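You operate a simulated robot arm through the tools that you are given. There is no shell and no other tool. Be economical: measure what you need, move in short steps, check, and stop when the job is done.

You are at the controls of a simulated robot arm. One attempt, no reset.

JOB
Put one of the short props from the step of the drum stand on top of the brown pad.
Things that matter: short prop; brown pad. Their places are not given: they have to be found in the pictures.

The check looks at the end state, three seconds after you hand in, the way a careful person would. Anything else that was tipped, shoved, dropped, spilled or broken makes it a failure.

ROBOT AND FRAMES
A 7-joint arm with a two-finger parallel gripper, fixed in place. Base frame: the origin is at the foot of the arm, x ahead of it, y to its left, z up. Units: mm, degrees, N and s.
With the tool pointing down near the work surface it reaches from about 160 to 680 mm from the base axis. Its first joint turns from -66.0 to 66.0 degrees. Payload 2.4 kg.
The TCP is the grasp point between the finger pads, 30 mm short of the fingertips. In the tool frame z runs along the fingers and y along their closing line. Largest opening 94 mm; finger width 28, thickness 10; the body of the gripper, 50 by 96 mm, starts 55 mm behind the TCP.
Orientation is that of the tool frame in the base frame, as a unit quaternion [x, y, z, w]. With the fingers straight down and closing along the base's y, the tool's x points along the base's -x, its y along +y and its z along -z.

CONTROLS
- The arm moves only by the tool send_rows. Its argument "targets" is a list of rows, each a list of 3 entries, a list of its own where there are three numbers: the shift along the tool's x, y, z in units of 100 mm (1.0 is 100 mm), then the turn about the tool's z in units of 90 degrees (1.0 is 90 degrees), then the finger opening in mm, from 0 to 94. In form: [[[dx, dy, dz], twist, jaw], ...]. A call has 1 to 8 rows; each row is the pose to reach, as a shift and turn from the pose commanded when the call began, along the tool's axes at that moment. A call with a number of a shift or a turn outside -1 to 1 is refused whole. Rows are played at 5 a second. More than 50 mm and 8.6 degrees between two rows, or a gripper value outside its range, and nothing of the call is played. Where a pose cannot be reached the arm comes as near as it can. A force on the tool above 40 N (or 10 N above the force at the start of the call, whichever is more), or a blocked arm, ends the call early, and 0.2 s more pass. The fingers move at their own pace (about 153 mm/s each) and stop on an object; they squeeze with about 43 N. The grip force told is the motor's: it shows also when the fingers shut on nothing. Time passes only in rows, and 0.2 s behind the last, so rows that repeat a pose let the fingers close. It gives the time, the measured TCP pose, the force on the tool (base axes), the opening and the grip force at its end, in the units of the frame above (readings bear some noise), and new pictures: "views" is both (left out), scene, wrist or none.
- Cameras (640 x 400 px; columns grow to the right, rows downward): "scene" is fixed at [9.9, 455.1, 1449.5]; the picture's right is [-0.95, -0.31, 0.00], its down [-0.16, 0.50, -0.85] and it looks along [0.27, -0.81, -0.52] (base axes); focal length 335 px, centre (320, 200). "wrist" rides on the gripper at [-37, 0, -58] in the tool frame; the picture's right is [0.00, -1.00, 0.00], its down [0.97, 0.00, -0.24] and it looks along [0.24, 0.00, 0.97] (tool axes); focal length 218 px, centre (320, 200).
- probe_pixels(camera, pixels): there is no depth. For up to 12 entries [column, row, z] of the newest picture of that camera ("zoom" is the newest enlarged one), the place [x, y] in the base frame at which the ray of that pixel passes the height z, good to about 2 mm. It takes no simulated time.
- close_up(camera, box): a new picture of the part [left, top, right, bottom] of that camera's present view, enlarged. It takes no simulated time.
- hand_in(): hands the job in; it is judged then, once.

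Go step by step. Measure first, check grasps and placings, and put right what went wrong. The budget is 60 turns and 120 pictures, counting those below and the enlarged ones. Unless the task says otherwise, let go and move clear before handing in, and close with one line.

The tools are called after "Request:" as a command line: name --argument value ..., lists and objects as JSON in quotes. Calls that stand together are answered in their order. send_rows: Moves the arm, as the interface text tells. Its arguments: {"type":"object","properties":{"targets":{"type":"array","items":{"type":"array"}},"views":{"type":"string","enum":["both","scene","wrist","none"]}},"required":["targets"]} The other tools are called the same way: probe_pixels (camera, pixels) gives the place at which the rays of pixels pass given heights; close_up (camera, box) takes an enlarged picture of a part of a camera's view; hand_in () hands the job in.

At the start:

```text
time_s: 0.0
tcp_pos: [284.2, -298.7, 977.5]
tool_rot: [0.001, 1.0, -0.001, 0.0]
ft_force: [-0.5, -0.6, -0.5]
opening: 94.2
finger_force: 0.0
```

scene: 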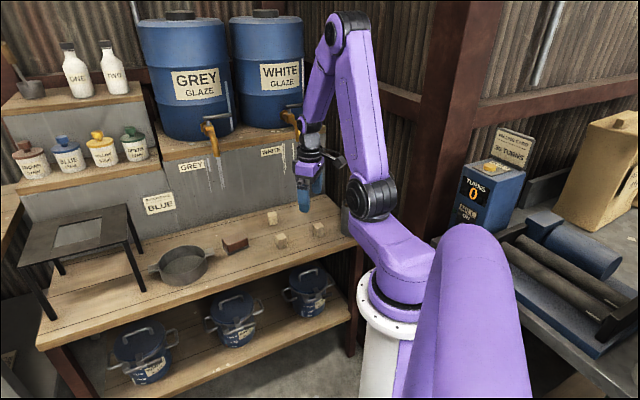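
wrist: 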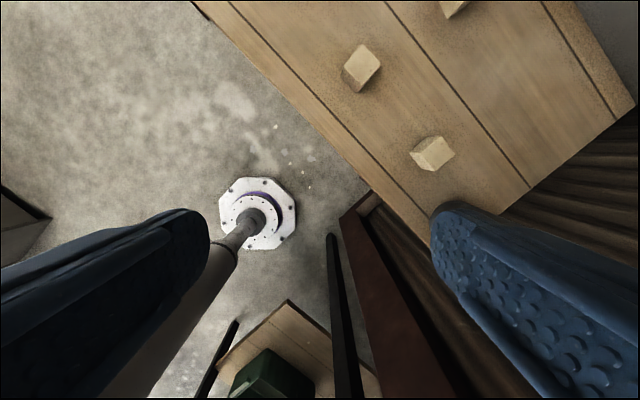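

The scene shows pale blocks near (272,217), (281,240), (318,229), and a brown item at (234,243). I'll enlarge the area to tell what they are.

Request:
close_up --camera "scene" --box '[140, 180, 360, 310]'

Request:
close_up --camera "scene" --box '[0, 20, 220, 280]'

Request:
close_up --camera "scene" --box '[440, 110, 640, 380]'

```text
2.91 times, centred on (250, 245) of scene
```

zoom: 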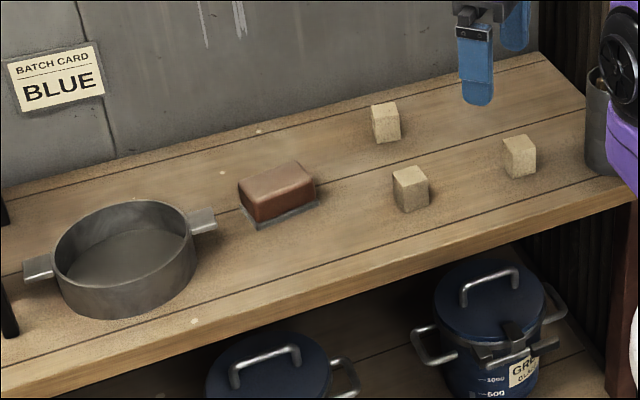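

```text
1.54 times, centred on (110, 150) of scene
```

zoom: 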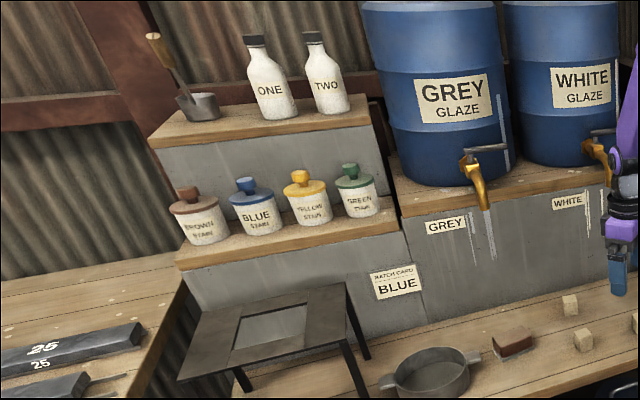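

```text
1.48 times, centred on (540, 245) of scene
```

zoom: 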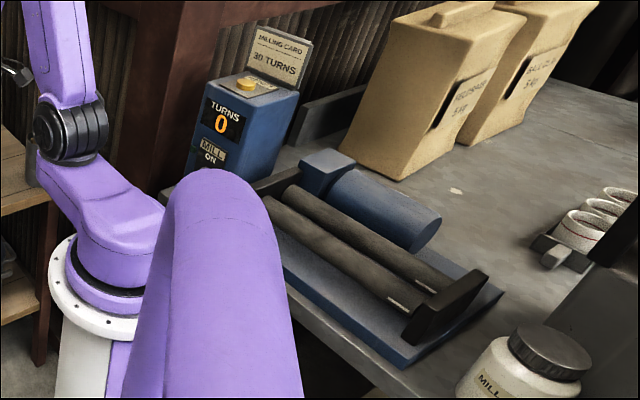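

The brown thing on a grey plate is the pad; three pale blocks are the props. I'll probe their bases and tops assuming the bench at z=720.

Request:
probe_pixels --camera "scene" --pixels '[[273.5, 225.4, 720], [273, 216.5, 745], [282, 249, 720], [281, 238.5, 745], [319.5, 237.5, 720], [318.5, 227.5, 745], [235, 240, 750], [227, 255, 720], [248, 245, 720]]'

Request:
probe_pixels --camera "wrist" --pixels '[[362, 60, 745], [433, 152, 745], [346, 80, 720], [416, 165, 720]]'

```text
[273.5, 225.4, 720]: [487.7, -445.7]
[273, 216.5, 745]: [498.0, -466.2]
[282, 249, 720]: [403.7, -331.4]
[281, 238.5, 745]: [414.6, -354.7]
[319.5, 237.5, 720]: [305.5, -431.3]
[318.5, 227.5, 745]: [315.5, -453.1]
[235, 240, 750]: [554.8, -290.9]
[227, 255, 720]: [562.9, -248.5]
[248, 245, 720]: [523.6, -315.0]
```

```text
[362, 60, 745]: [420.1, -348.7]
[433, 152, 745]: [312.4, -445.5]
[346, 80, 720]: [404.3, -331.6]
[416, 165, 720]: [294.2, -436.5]
```

Bench is at 720 and both cameras agree: block B is near (413,-347), pad near (553,-288). I'll move toward block B to see it from above.

Request:
send_rows --targets '[[[-0.33, -0.14, 0.15], 0, 94], [[-0.66, -0.28, 0.3], 0, 94], [[-1.0, -0.42, 0.47], 0, 94], [[-1.0, -0.42, 0.47], 0, 94]]'

```text
time_s: 1.0
tcp_pos: [384.0, -340.5, 931.4]
tool_rot: [0.0, 1.0, 0.0, -0.001]
ft_force: [0.2, 0.4, -0.3]
opening: 93.9
finger_force: 0.1
```

scene: 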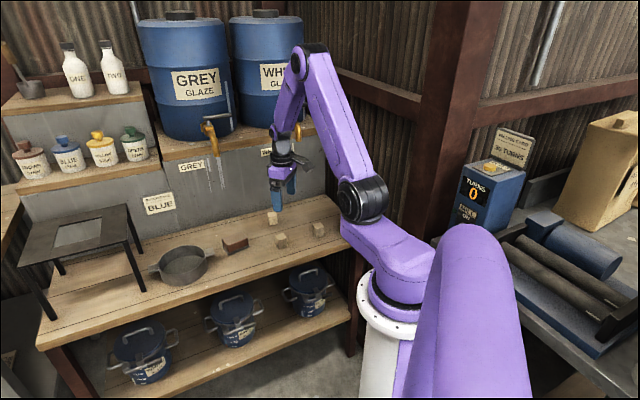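
wrist: 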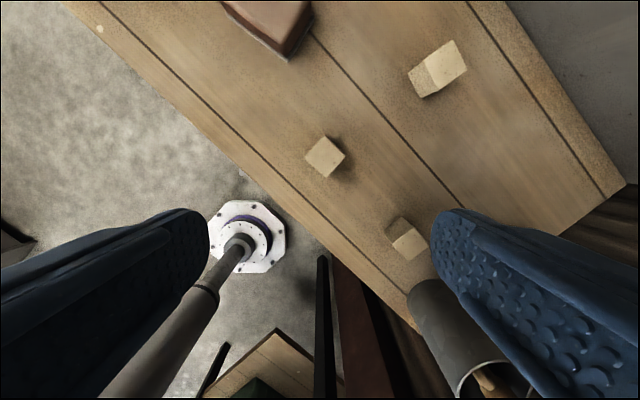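

Block B is at (324,157), the pad at (275,20). I'll enlarge the wrist view for orientations and heights.

Request:
close_up --camera "wrist" --box '[200, 0, 500, 190]'

Request:
close_up --camera "scene" --box '[210, 190, 340, 270]'

```text
2.11 times, centred on (350, 95) of wrist
```

zoom: 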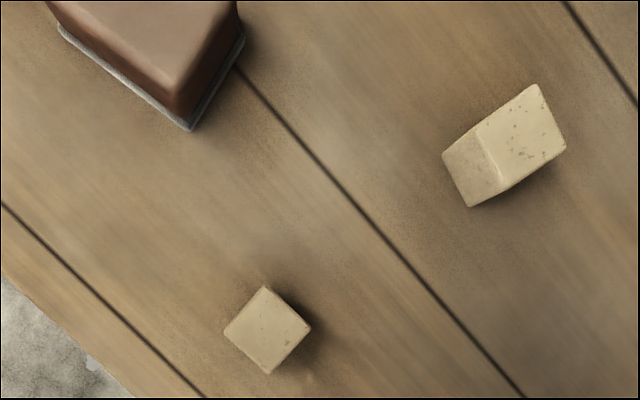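

```text
4.92 times, centred on (275, 230) of scene
```

zoom: 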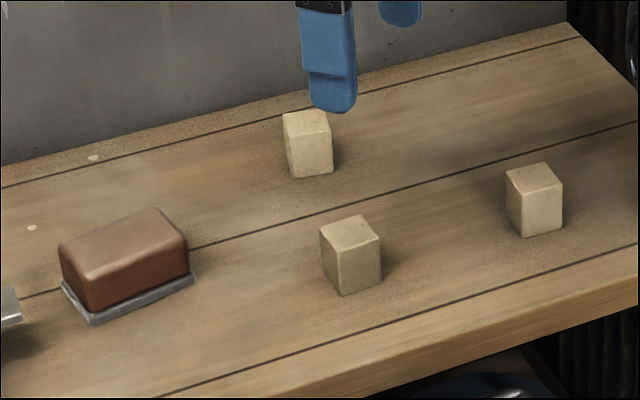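

Now I'll measure block B's height and orientation and the pad's height using both views.

Request:
probe_pixels --camera "zoom" --pixels '[[340, 295, 720], [381, 280, 720], [337, 247, 750], [337, 247, 755], [337, 247, 760], [93, 324, 720], [196, 278, 720], [62, 285, 720], [93, 268, 755], [186, 240, 755], [155, 208, 755], [60, 245, 755]]'

Request:
probe_pixels --camera "wrist" --pixels '[[324, 135.8, 755], [345.3, 155.7, 755], [325.4, 177.5, 755], [304.5, 157.6, 755], [288, 60, 720], [225, 11, 720], [280, 40, 755]]'

```text
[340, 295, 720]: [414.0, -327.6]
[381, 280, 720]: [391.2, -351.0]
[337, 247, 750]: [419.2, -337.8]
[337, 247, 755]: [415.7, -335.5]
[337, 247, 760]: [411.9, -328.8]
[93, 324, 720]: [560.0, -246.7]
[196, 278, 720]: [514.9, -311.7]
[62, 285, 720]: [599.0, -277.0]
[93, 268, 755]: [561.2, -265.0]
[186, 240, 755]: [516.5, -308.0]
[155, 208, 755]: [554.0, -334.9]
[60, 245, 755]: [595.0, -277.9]
```

```text
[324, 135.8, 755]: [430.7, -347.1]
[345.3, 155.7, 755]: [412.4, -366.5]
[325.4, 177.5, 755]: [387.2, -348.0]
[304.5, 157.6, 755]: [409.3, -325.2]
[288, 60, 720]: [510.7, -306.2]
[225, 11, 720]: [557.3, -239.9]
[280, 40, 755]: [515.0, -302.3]
```

Block B: about 30 mm square, turned 45°, top near 758, centre (410,-347). The pad's long axis runs at ~54°, centre near (556,-293), top ~755. I'll twist 45° and go to a hover above B.

Request:
send_rows --targets '[[[-0.04, -0.01, 0.1], 0.083, 94], [[-0.09, -0.02, 0.2], 0.167, 94], [[-0.13, -0.03, 0.3], 0.25, 94], [[-0.17, -0.04, 0.4], 0.333, 94], [[-0.22, -0.055, 0.5], 0.417, 94], [[-0.26, -0.065, 0.6], 0.5, 94], [[-0.26, -0.065, 0.7], 0.5, 94], [[-0.26, -0.065, 0.7], 0.5, 94]]'

```text
time_s: 2.8
tcp_pos: [409.0, -348.5, 861.0]
tool_rot: [0.382, 0.924, 0.0, 0.0]
ft_force: [0.1, 0.6, 0.2]
opening: 93.8
finger_force: 0.0
```

scene: 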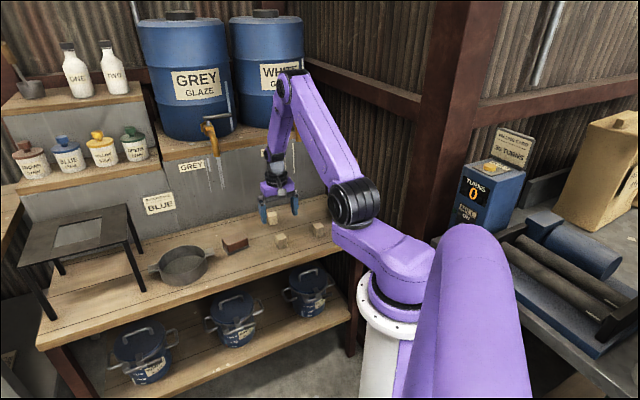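
wrist: 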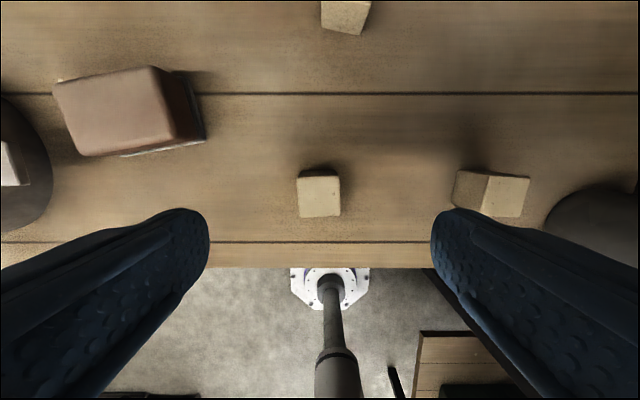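

B is square to the view at (319,195). I'll refine its centre and top height.

Request:
probe_pixels --camera "wrist" --pixels '[[297, 176, 758], [339, 176, 758], [341, 216, 758], [301, 218, 758], [320, 195, 758], [53, 85, 756], [152, 66, 756], [178, 140, 756], [82, 156, 756], [205, 140, 720]]'

Request:
close_up --camera "wrist" --box '[240, 140, 400, 240]'

Request:
close_up --camera "wrist" --box '[0, 40, 220, 178]'

```text
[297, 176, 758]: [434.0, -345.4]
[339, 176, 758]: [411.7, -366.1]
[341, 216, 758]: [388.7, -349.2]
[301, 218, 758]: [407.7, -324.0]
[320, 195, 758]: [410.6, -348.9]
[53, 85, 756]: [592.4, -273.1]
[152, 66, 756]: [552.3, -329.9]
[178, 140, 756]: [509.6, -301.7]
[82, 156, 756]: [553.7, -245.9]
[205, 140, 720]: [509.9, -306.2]
```

```text
4.00 times, centred on (320, 190) of wrist
```

zoom: 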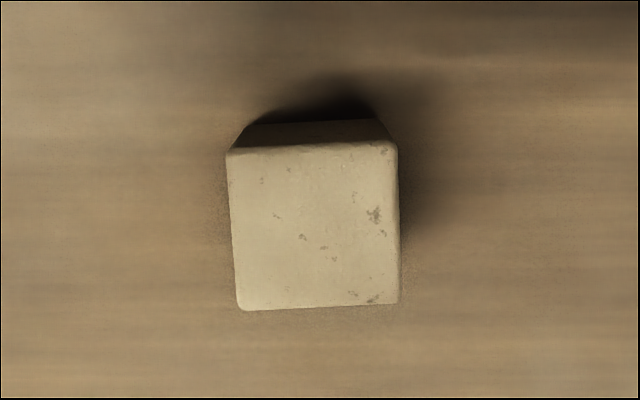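

```text
2.90 times, centred on (110, 109) of wrist
```

zoom: 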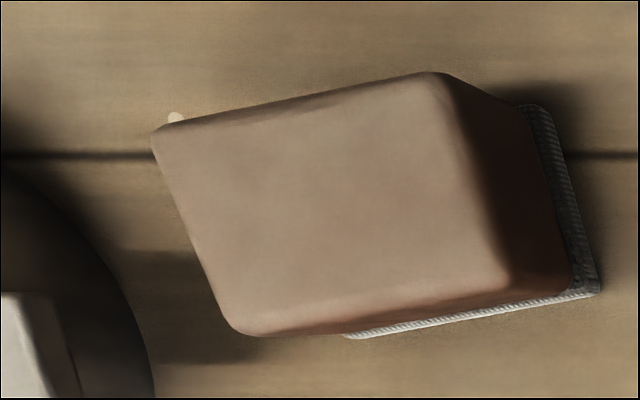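

B's centre is (410.5,-348), directly below the TCP. I'll lower with a slightly narrower opening.

Request:
send_rows --targets '[[[0, 0.01, 0.3], 0, 70], [[0, 0.01, 0.6], 0, 70], [[0, 0.01, 0.85], 0, 70], [[0, 0.01, 0.98], 0, 70], [[0, 0.01, 0.98], 0, 70]]'

```text
time_s: 4.0
tcp_pos: [410.9, -345.7, 762.9]
tool_rot: [0.382, 0.924, -0.001, 0.0]
ft_force: [-0.2, 0.1, -0.1]
opening: 69.9
finger_force: 0.1
```

scene: 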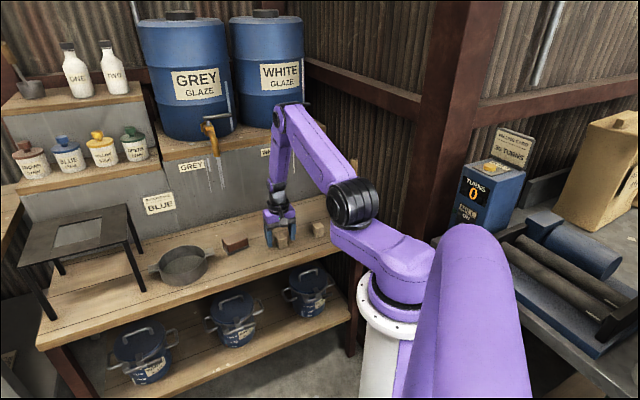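
wrist: 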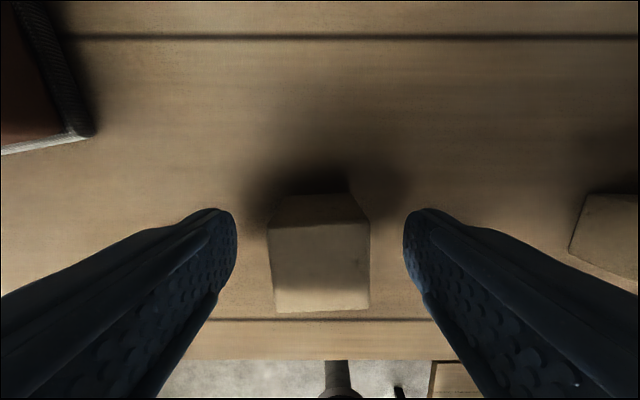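

The block sits between the fingers. Lower 7 mm and close.

Request:
send_rows --targets '[[[0, 0, 0.07], 0, 70], [[0, 0, 0.07], 0, 40], [[0, 0, 0.07], 0, 20], [[0, 0, 0.07], 0, 20], [[0, 0, 0.07], 0, 20]]' --views "wrist"

```text
time_s: 5.2
tcp_pos: [411.0, -347.5, 755.3]
tool_rot: [0.383, 0.924, 0.0, -0.001]
ft_force: [0.8, 0.7, 1.0]
opening: 35.8
finger_force: 42.8
```

wrist: 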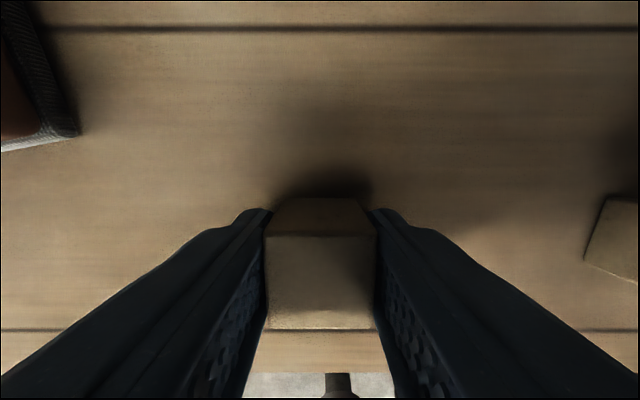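

Gripped firmly (35.8 mm, 43 N). Lift 100 mm straight up.

Request:
send_rows --targets '[[[0, 0, -0.2], 0, 20], [[0, 0, -0.5], 0, 20], [[0, 0, -0.8], 0, 20], [[0, 0.3, -1.0], 0, 20], [[-0.2, 0.6, -1.0], -0.045, 20], [[-0.3, 0.8, -1.0], -0.09, 20], [[-0.3, 0.8, -1.0], -0.09, 20]]'

```text
time_s: 6.8
tcp_pos: [488.8, -310.4, 857.3]
tool_rot: [0.315, 0.949, 0.0, 0.0]
ft_force: [0.4, 0.0, -0.5]
opening: 35.8
finger_force: 43.0
```

scene: 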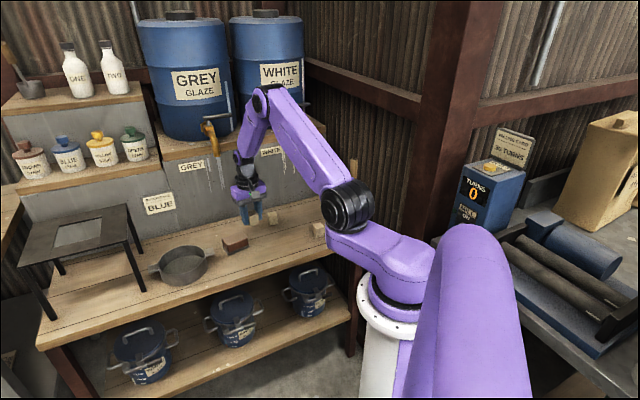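
wrist: 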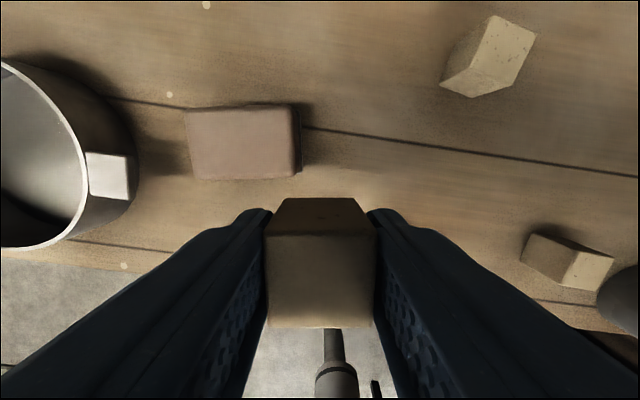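

The prop is held and the pad (centre ~(242,141)) is now aligned with the view. I'll measure its centre.

Request:
probe_pixels --camera "wrist" --pixels '[[187, 110, 750], [291, 105, 750], [297, 174, 750], [194, 179, 750], [242, 142, 750], [242, 142, 757], [302, 173, 722], [302, 106, 722]]'

Request:
close_up --camera "wrist" --box '[160, 80, 400, 230]'

Request:
close_up --camera "scene" --box '[190, 190, 310, 280]'

```text
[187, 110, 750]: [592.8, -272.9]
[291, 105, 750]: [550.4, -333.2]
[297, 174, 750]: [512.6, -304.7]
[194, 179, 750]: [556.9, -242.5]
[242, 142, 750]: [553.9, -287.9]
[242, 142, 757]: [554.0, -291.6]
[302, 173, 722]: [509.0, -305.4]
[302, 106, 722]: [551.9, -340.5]
```

```text
2.67 times, centred on (280, 155) of wrist
```

zoom: 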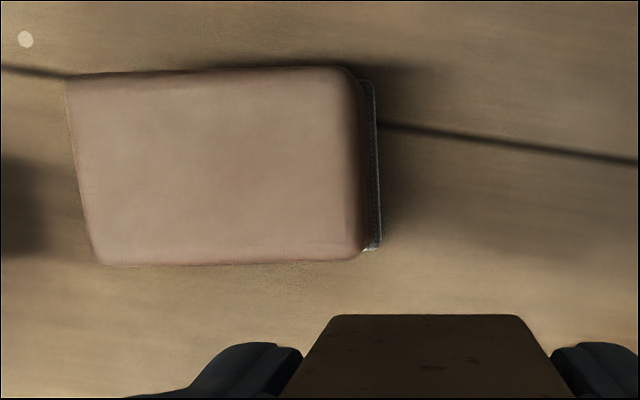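

```text
4.44 times, centred on (250, 235) of scene
```

zoom: 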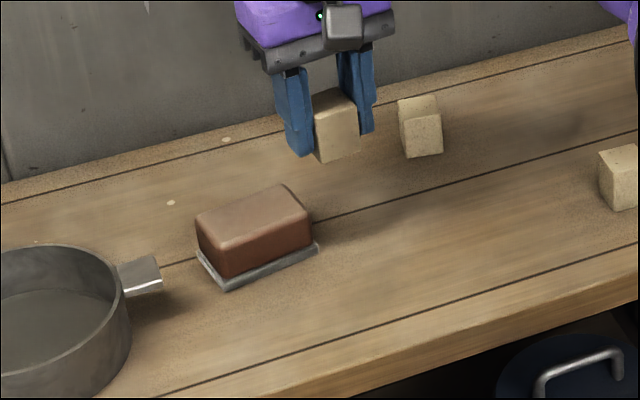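

Pad centre is (554,-289) with its axis at ~54.5°. I'll move above it and lower to 800.

Request:
send_rows --targets '[[[-0.2, 0.28, 0], -0.01, 20], [[-0.395, 0.562, 0], -0.013, 20], [[-0.395, 0.562, 0.3], -0.013, 20], [[-0.395, 0.562, 0.57], -0.013, 20], [[-0.395, 0.562, 0.57], -0.013, 20]]'

Request:
close_up --camera "scene" --box '[190, 190, 310, 280]'

```text
time_s: 8.0
tcp_pos: [554.2, -286.7, 799.9]
tool_rot: [0.307, 0.952, -0.001, 0.0]
ft_force: [0.1, 0.8, -0.4]
opening: 35.5
finger_force: 43.1
```

scene: 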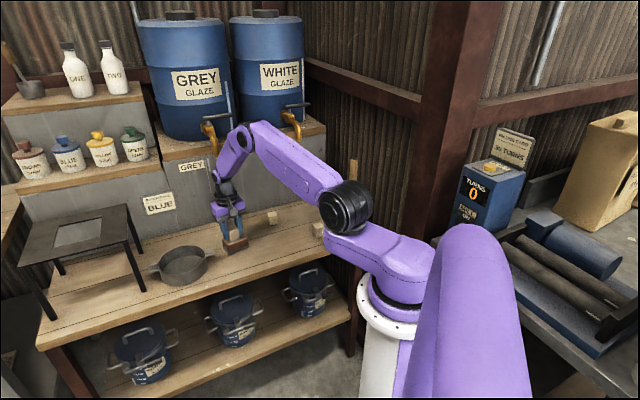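
wrist: 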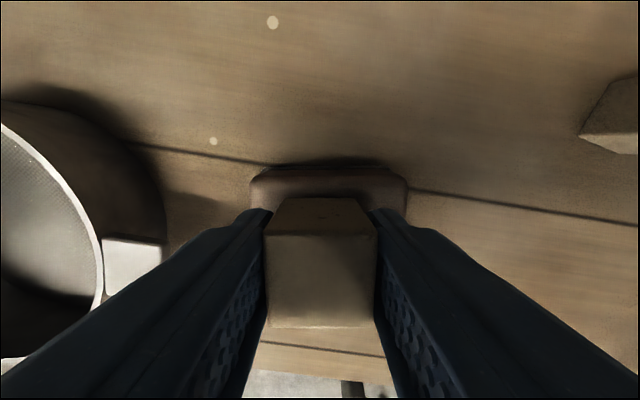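

```text
4.44 times, centred on (250, 235) of scene
```

zoom: 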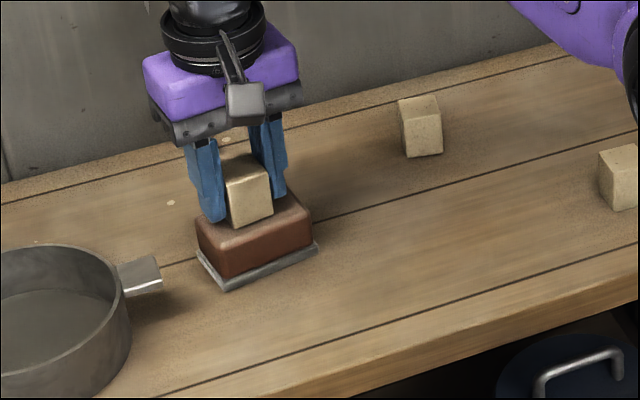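

The prop is centred over the pad, bottom around 765. I'll lower gently in small rows and watch the force.

Request:
send_rows --targets '[[[0, 0, 0.04], 0, 20], [[0, 0, 0.07], 0, 20], [[0, 0, 0.09], 0, 20], [[0, 0, 0.1], 0, 20], [[0, 0, 0.1], 0, 20]]' --views "none"

Request:
close_up --camera "scene" --box '[205, 205, 285, 265]'

```text
time_s: 9.2
tcp_pos: [555.4, -289.3, 792.1]
tool_rot: [0.305, 0.952, -0.001, 0.004]
ft_force: [4.1, 4.6, 30.8]
opening: 35.6
finger_force: 43.1
```

```text
6.67 times, centred on (245, 235) of scene
```

zoom: 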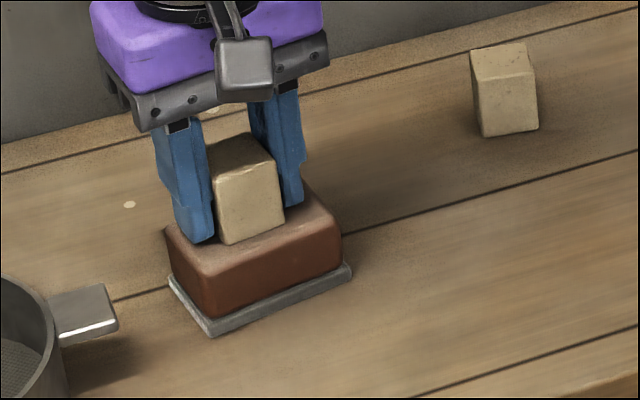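

Contact is made (31 N at TCP z 792). I'll ease off 2 mm to relieve the push.

Request:
send_rows --targets '[[[0, 0, -0.01], 0, 20], [[0, 0, -0.022], 0, 20], [[0, 0, -0.022], 0, 20]]' --views "none"

```text
time_s: 10.0
tcp_pos: [553.7, -289.7, 792.3]
tool_rot: [0.307, 0.952, 0.0, 0.001]
ft_force: [4.8, -0.3, 17.7]
opening: 35.7
finger_force: 42.8
```

Request:
send_rows --targets '[[[0, 0, -0.012], 0, 20], [[0, 0, -0.012], 0, 20]]' --views "none"

```text
time_s: 10.6
tcp_pos: [553.5, -288.7, 792.9]
tool_rot: [0.307, 0.952, 0.001, -0.002]
ft_force: [2.2, -1.3, 7.3]
opening: 35.6
finger_force: 43.1
```

The load is down to 7 N, so the prop rests on the pad. I'll open a little and hold still.

Request:
send_rows --targets '[[[0, 0, 0], 0, 40], [[0, 0, 0], 0, 50], [[0, 0, 0], 0, 54], [[0, 0, 0], 0, 54]]'

Request:
close_up --camera "scene" --box '[205, 205, 285, 265]'

```text
time_s: 11.6
tcp_pos: [553.8, -288.9, 792.4]
tool_rot: [0.306, 0.952, 0.001, 0.001]
ft_force: [0.7, 0.5, 0.2]
opening: 54.1
finger_force: 0.1
```

scene: 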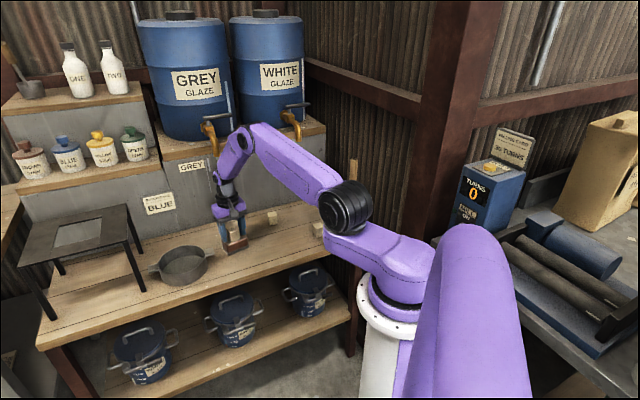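
wrist: 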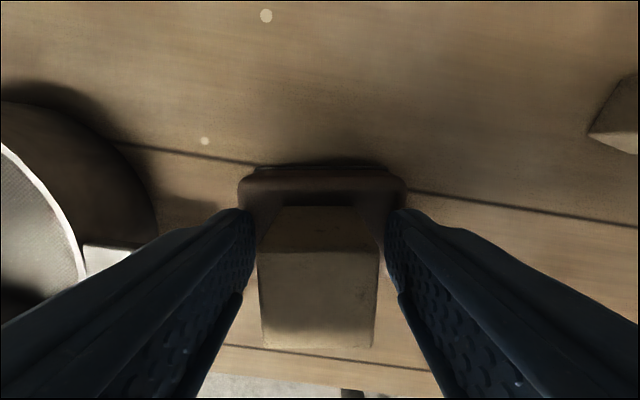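

```text
6.67 times, centred on (245, 235) of scene
```

zoom: 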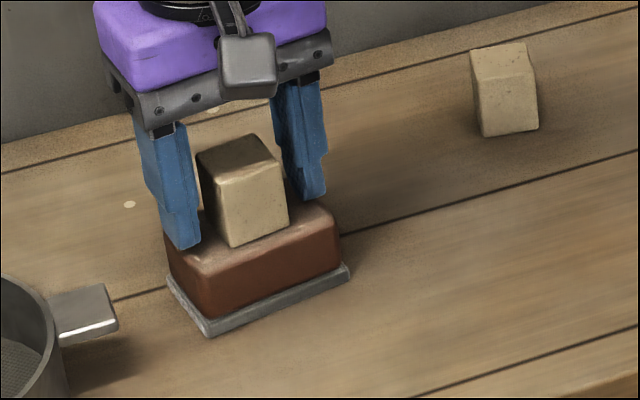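

Prop is released; it looks slightly turned or leaning in the zoom, so I'll let time pass without moving and compare closely.

Request:
send_rows --targets '[[[0, 0, 0], 0, 54], [[0, 0, 0], 0, 54], [[0, 0, 0], 0, 54], [[0, 0, 0], 0, 54]]' --views "wrist"

Request:
close_up --camera "scene" --box '[219, 215, 259, 260]'

```text
time_s: 12.6
tcp_pos: [553.8, -289.9, 793.3]
tool_rot: [0.307, 0.952, 0.0, 0.001]
ft_force: [0.1, 0.1, 0.9]
opening: 53.9
finger_force: 0.0
```

wrist: 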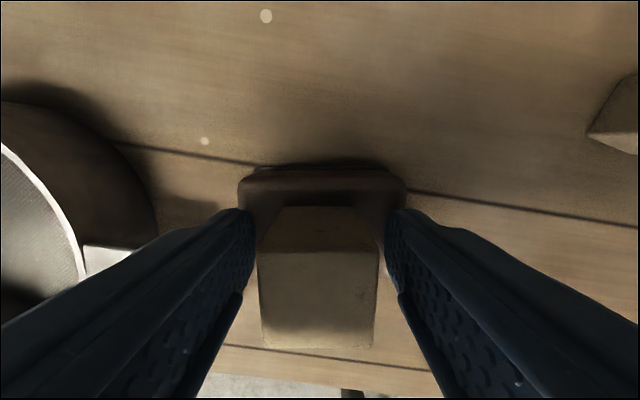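

```text
8.89 times, centred on (239, 238) of scene
```

zoom: 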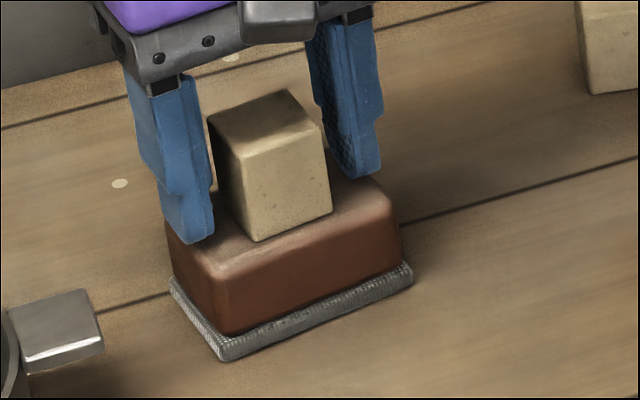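

It is steady, sitting flat and fully on the pad. I'll raise straight up to clear.

Request:
send_rows --targets '[[[0, 0, -0.15], 0, 54], [[0, 0, -0.4], 0, 54], [[0, 0, -0.7], 0, 54], [[0, 0, -1.0], 0, 54], [[0.3, 0, -1.0], 0, 54], [[0.6, 0, -1.0], 0, 54], [[0.6, 0, -1.0], 0, 54]]'

Request:
close_up --camera "scene" --box '[140, 180, 360, 310]'

Request:
close_up --camera "scene" --box '[219, 215, 259, 260]'

```text
time_s: 14.2
tcp_pos: [505.4, -254.9, 893.2]
tool_rot: [0.306, 0.952, -0.001, 0.0]
ft_force: [-0.6, 0.6, -0.4]
opening: 53.9
finger_force: 0.0
```

scene: 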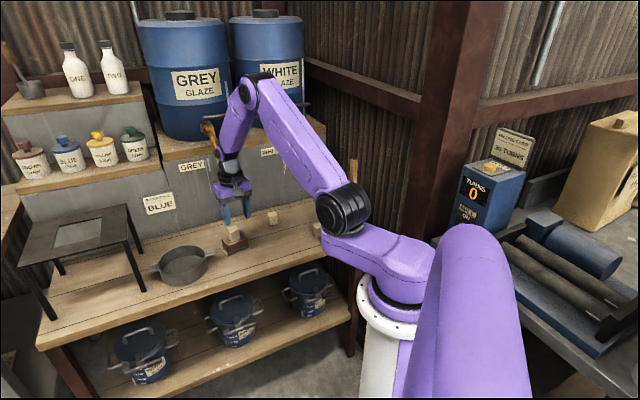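
wrist: 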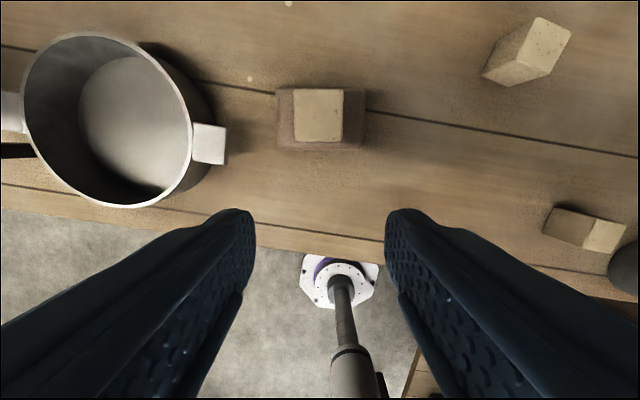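

```text
2.91 times, centred on (250, 245) of scene
```

zoom: 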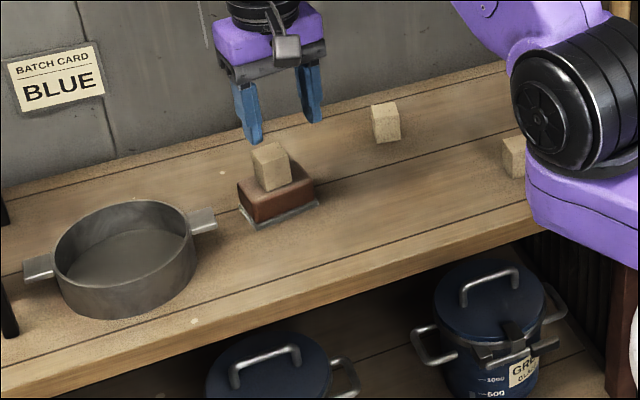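

```text
8.89 times, centred on (239, 238) of scene
```

zoom: 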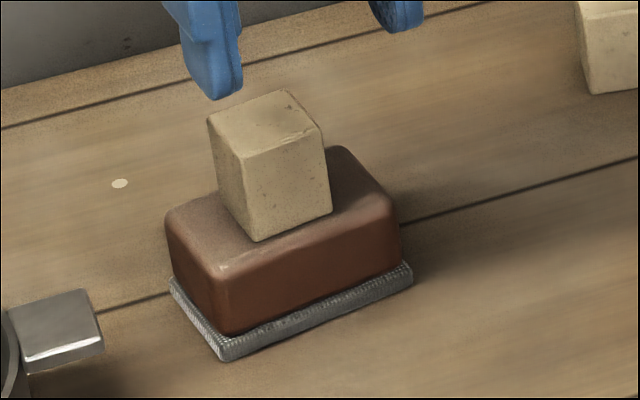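

The prop stands flat and centred on the brown pad at (234,233). The gripper is clear, and the other blocks and the pot haven't moved, so I'm handing in.

Request:
hand_in

```text
The job is handed in.
```

I put one short prop on top of the brown pad, let go and moved the arm clear; in the last pictures it stood flat there and nothing else looked moved.
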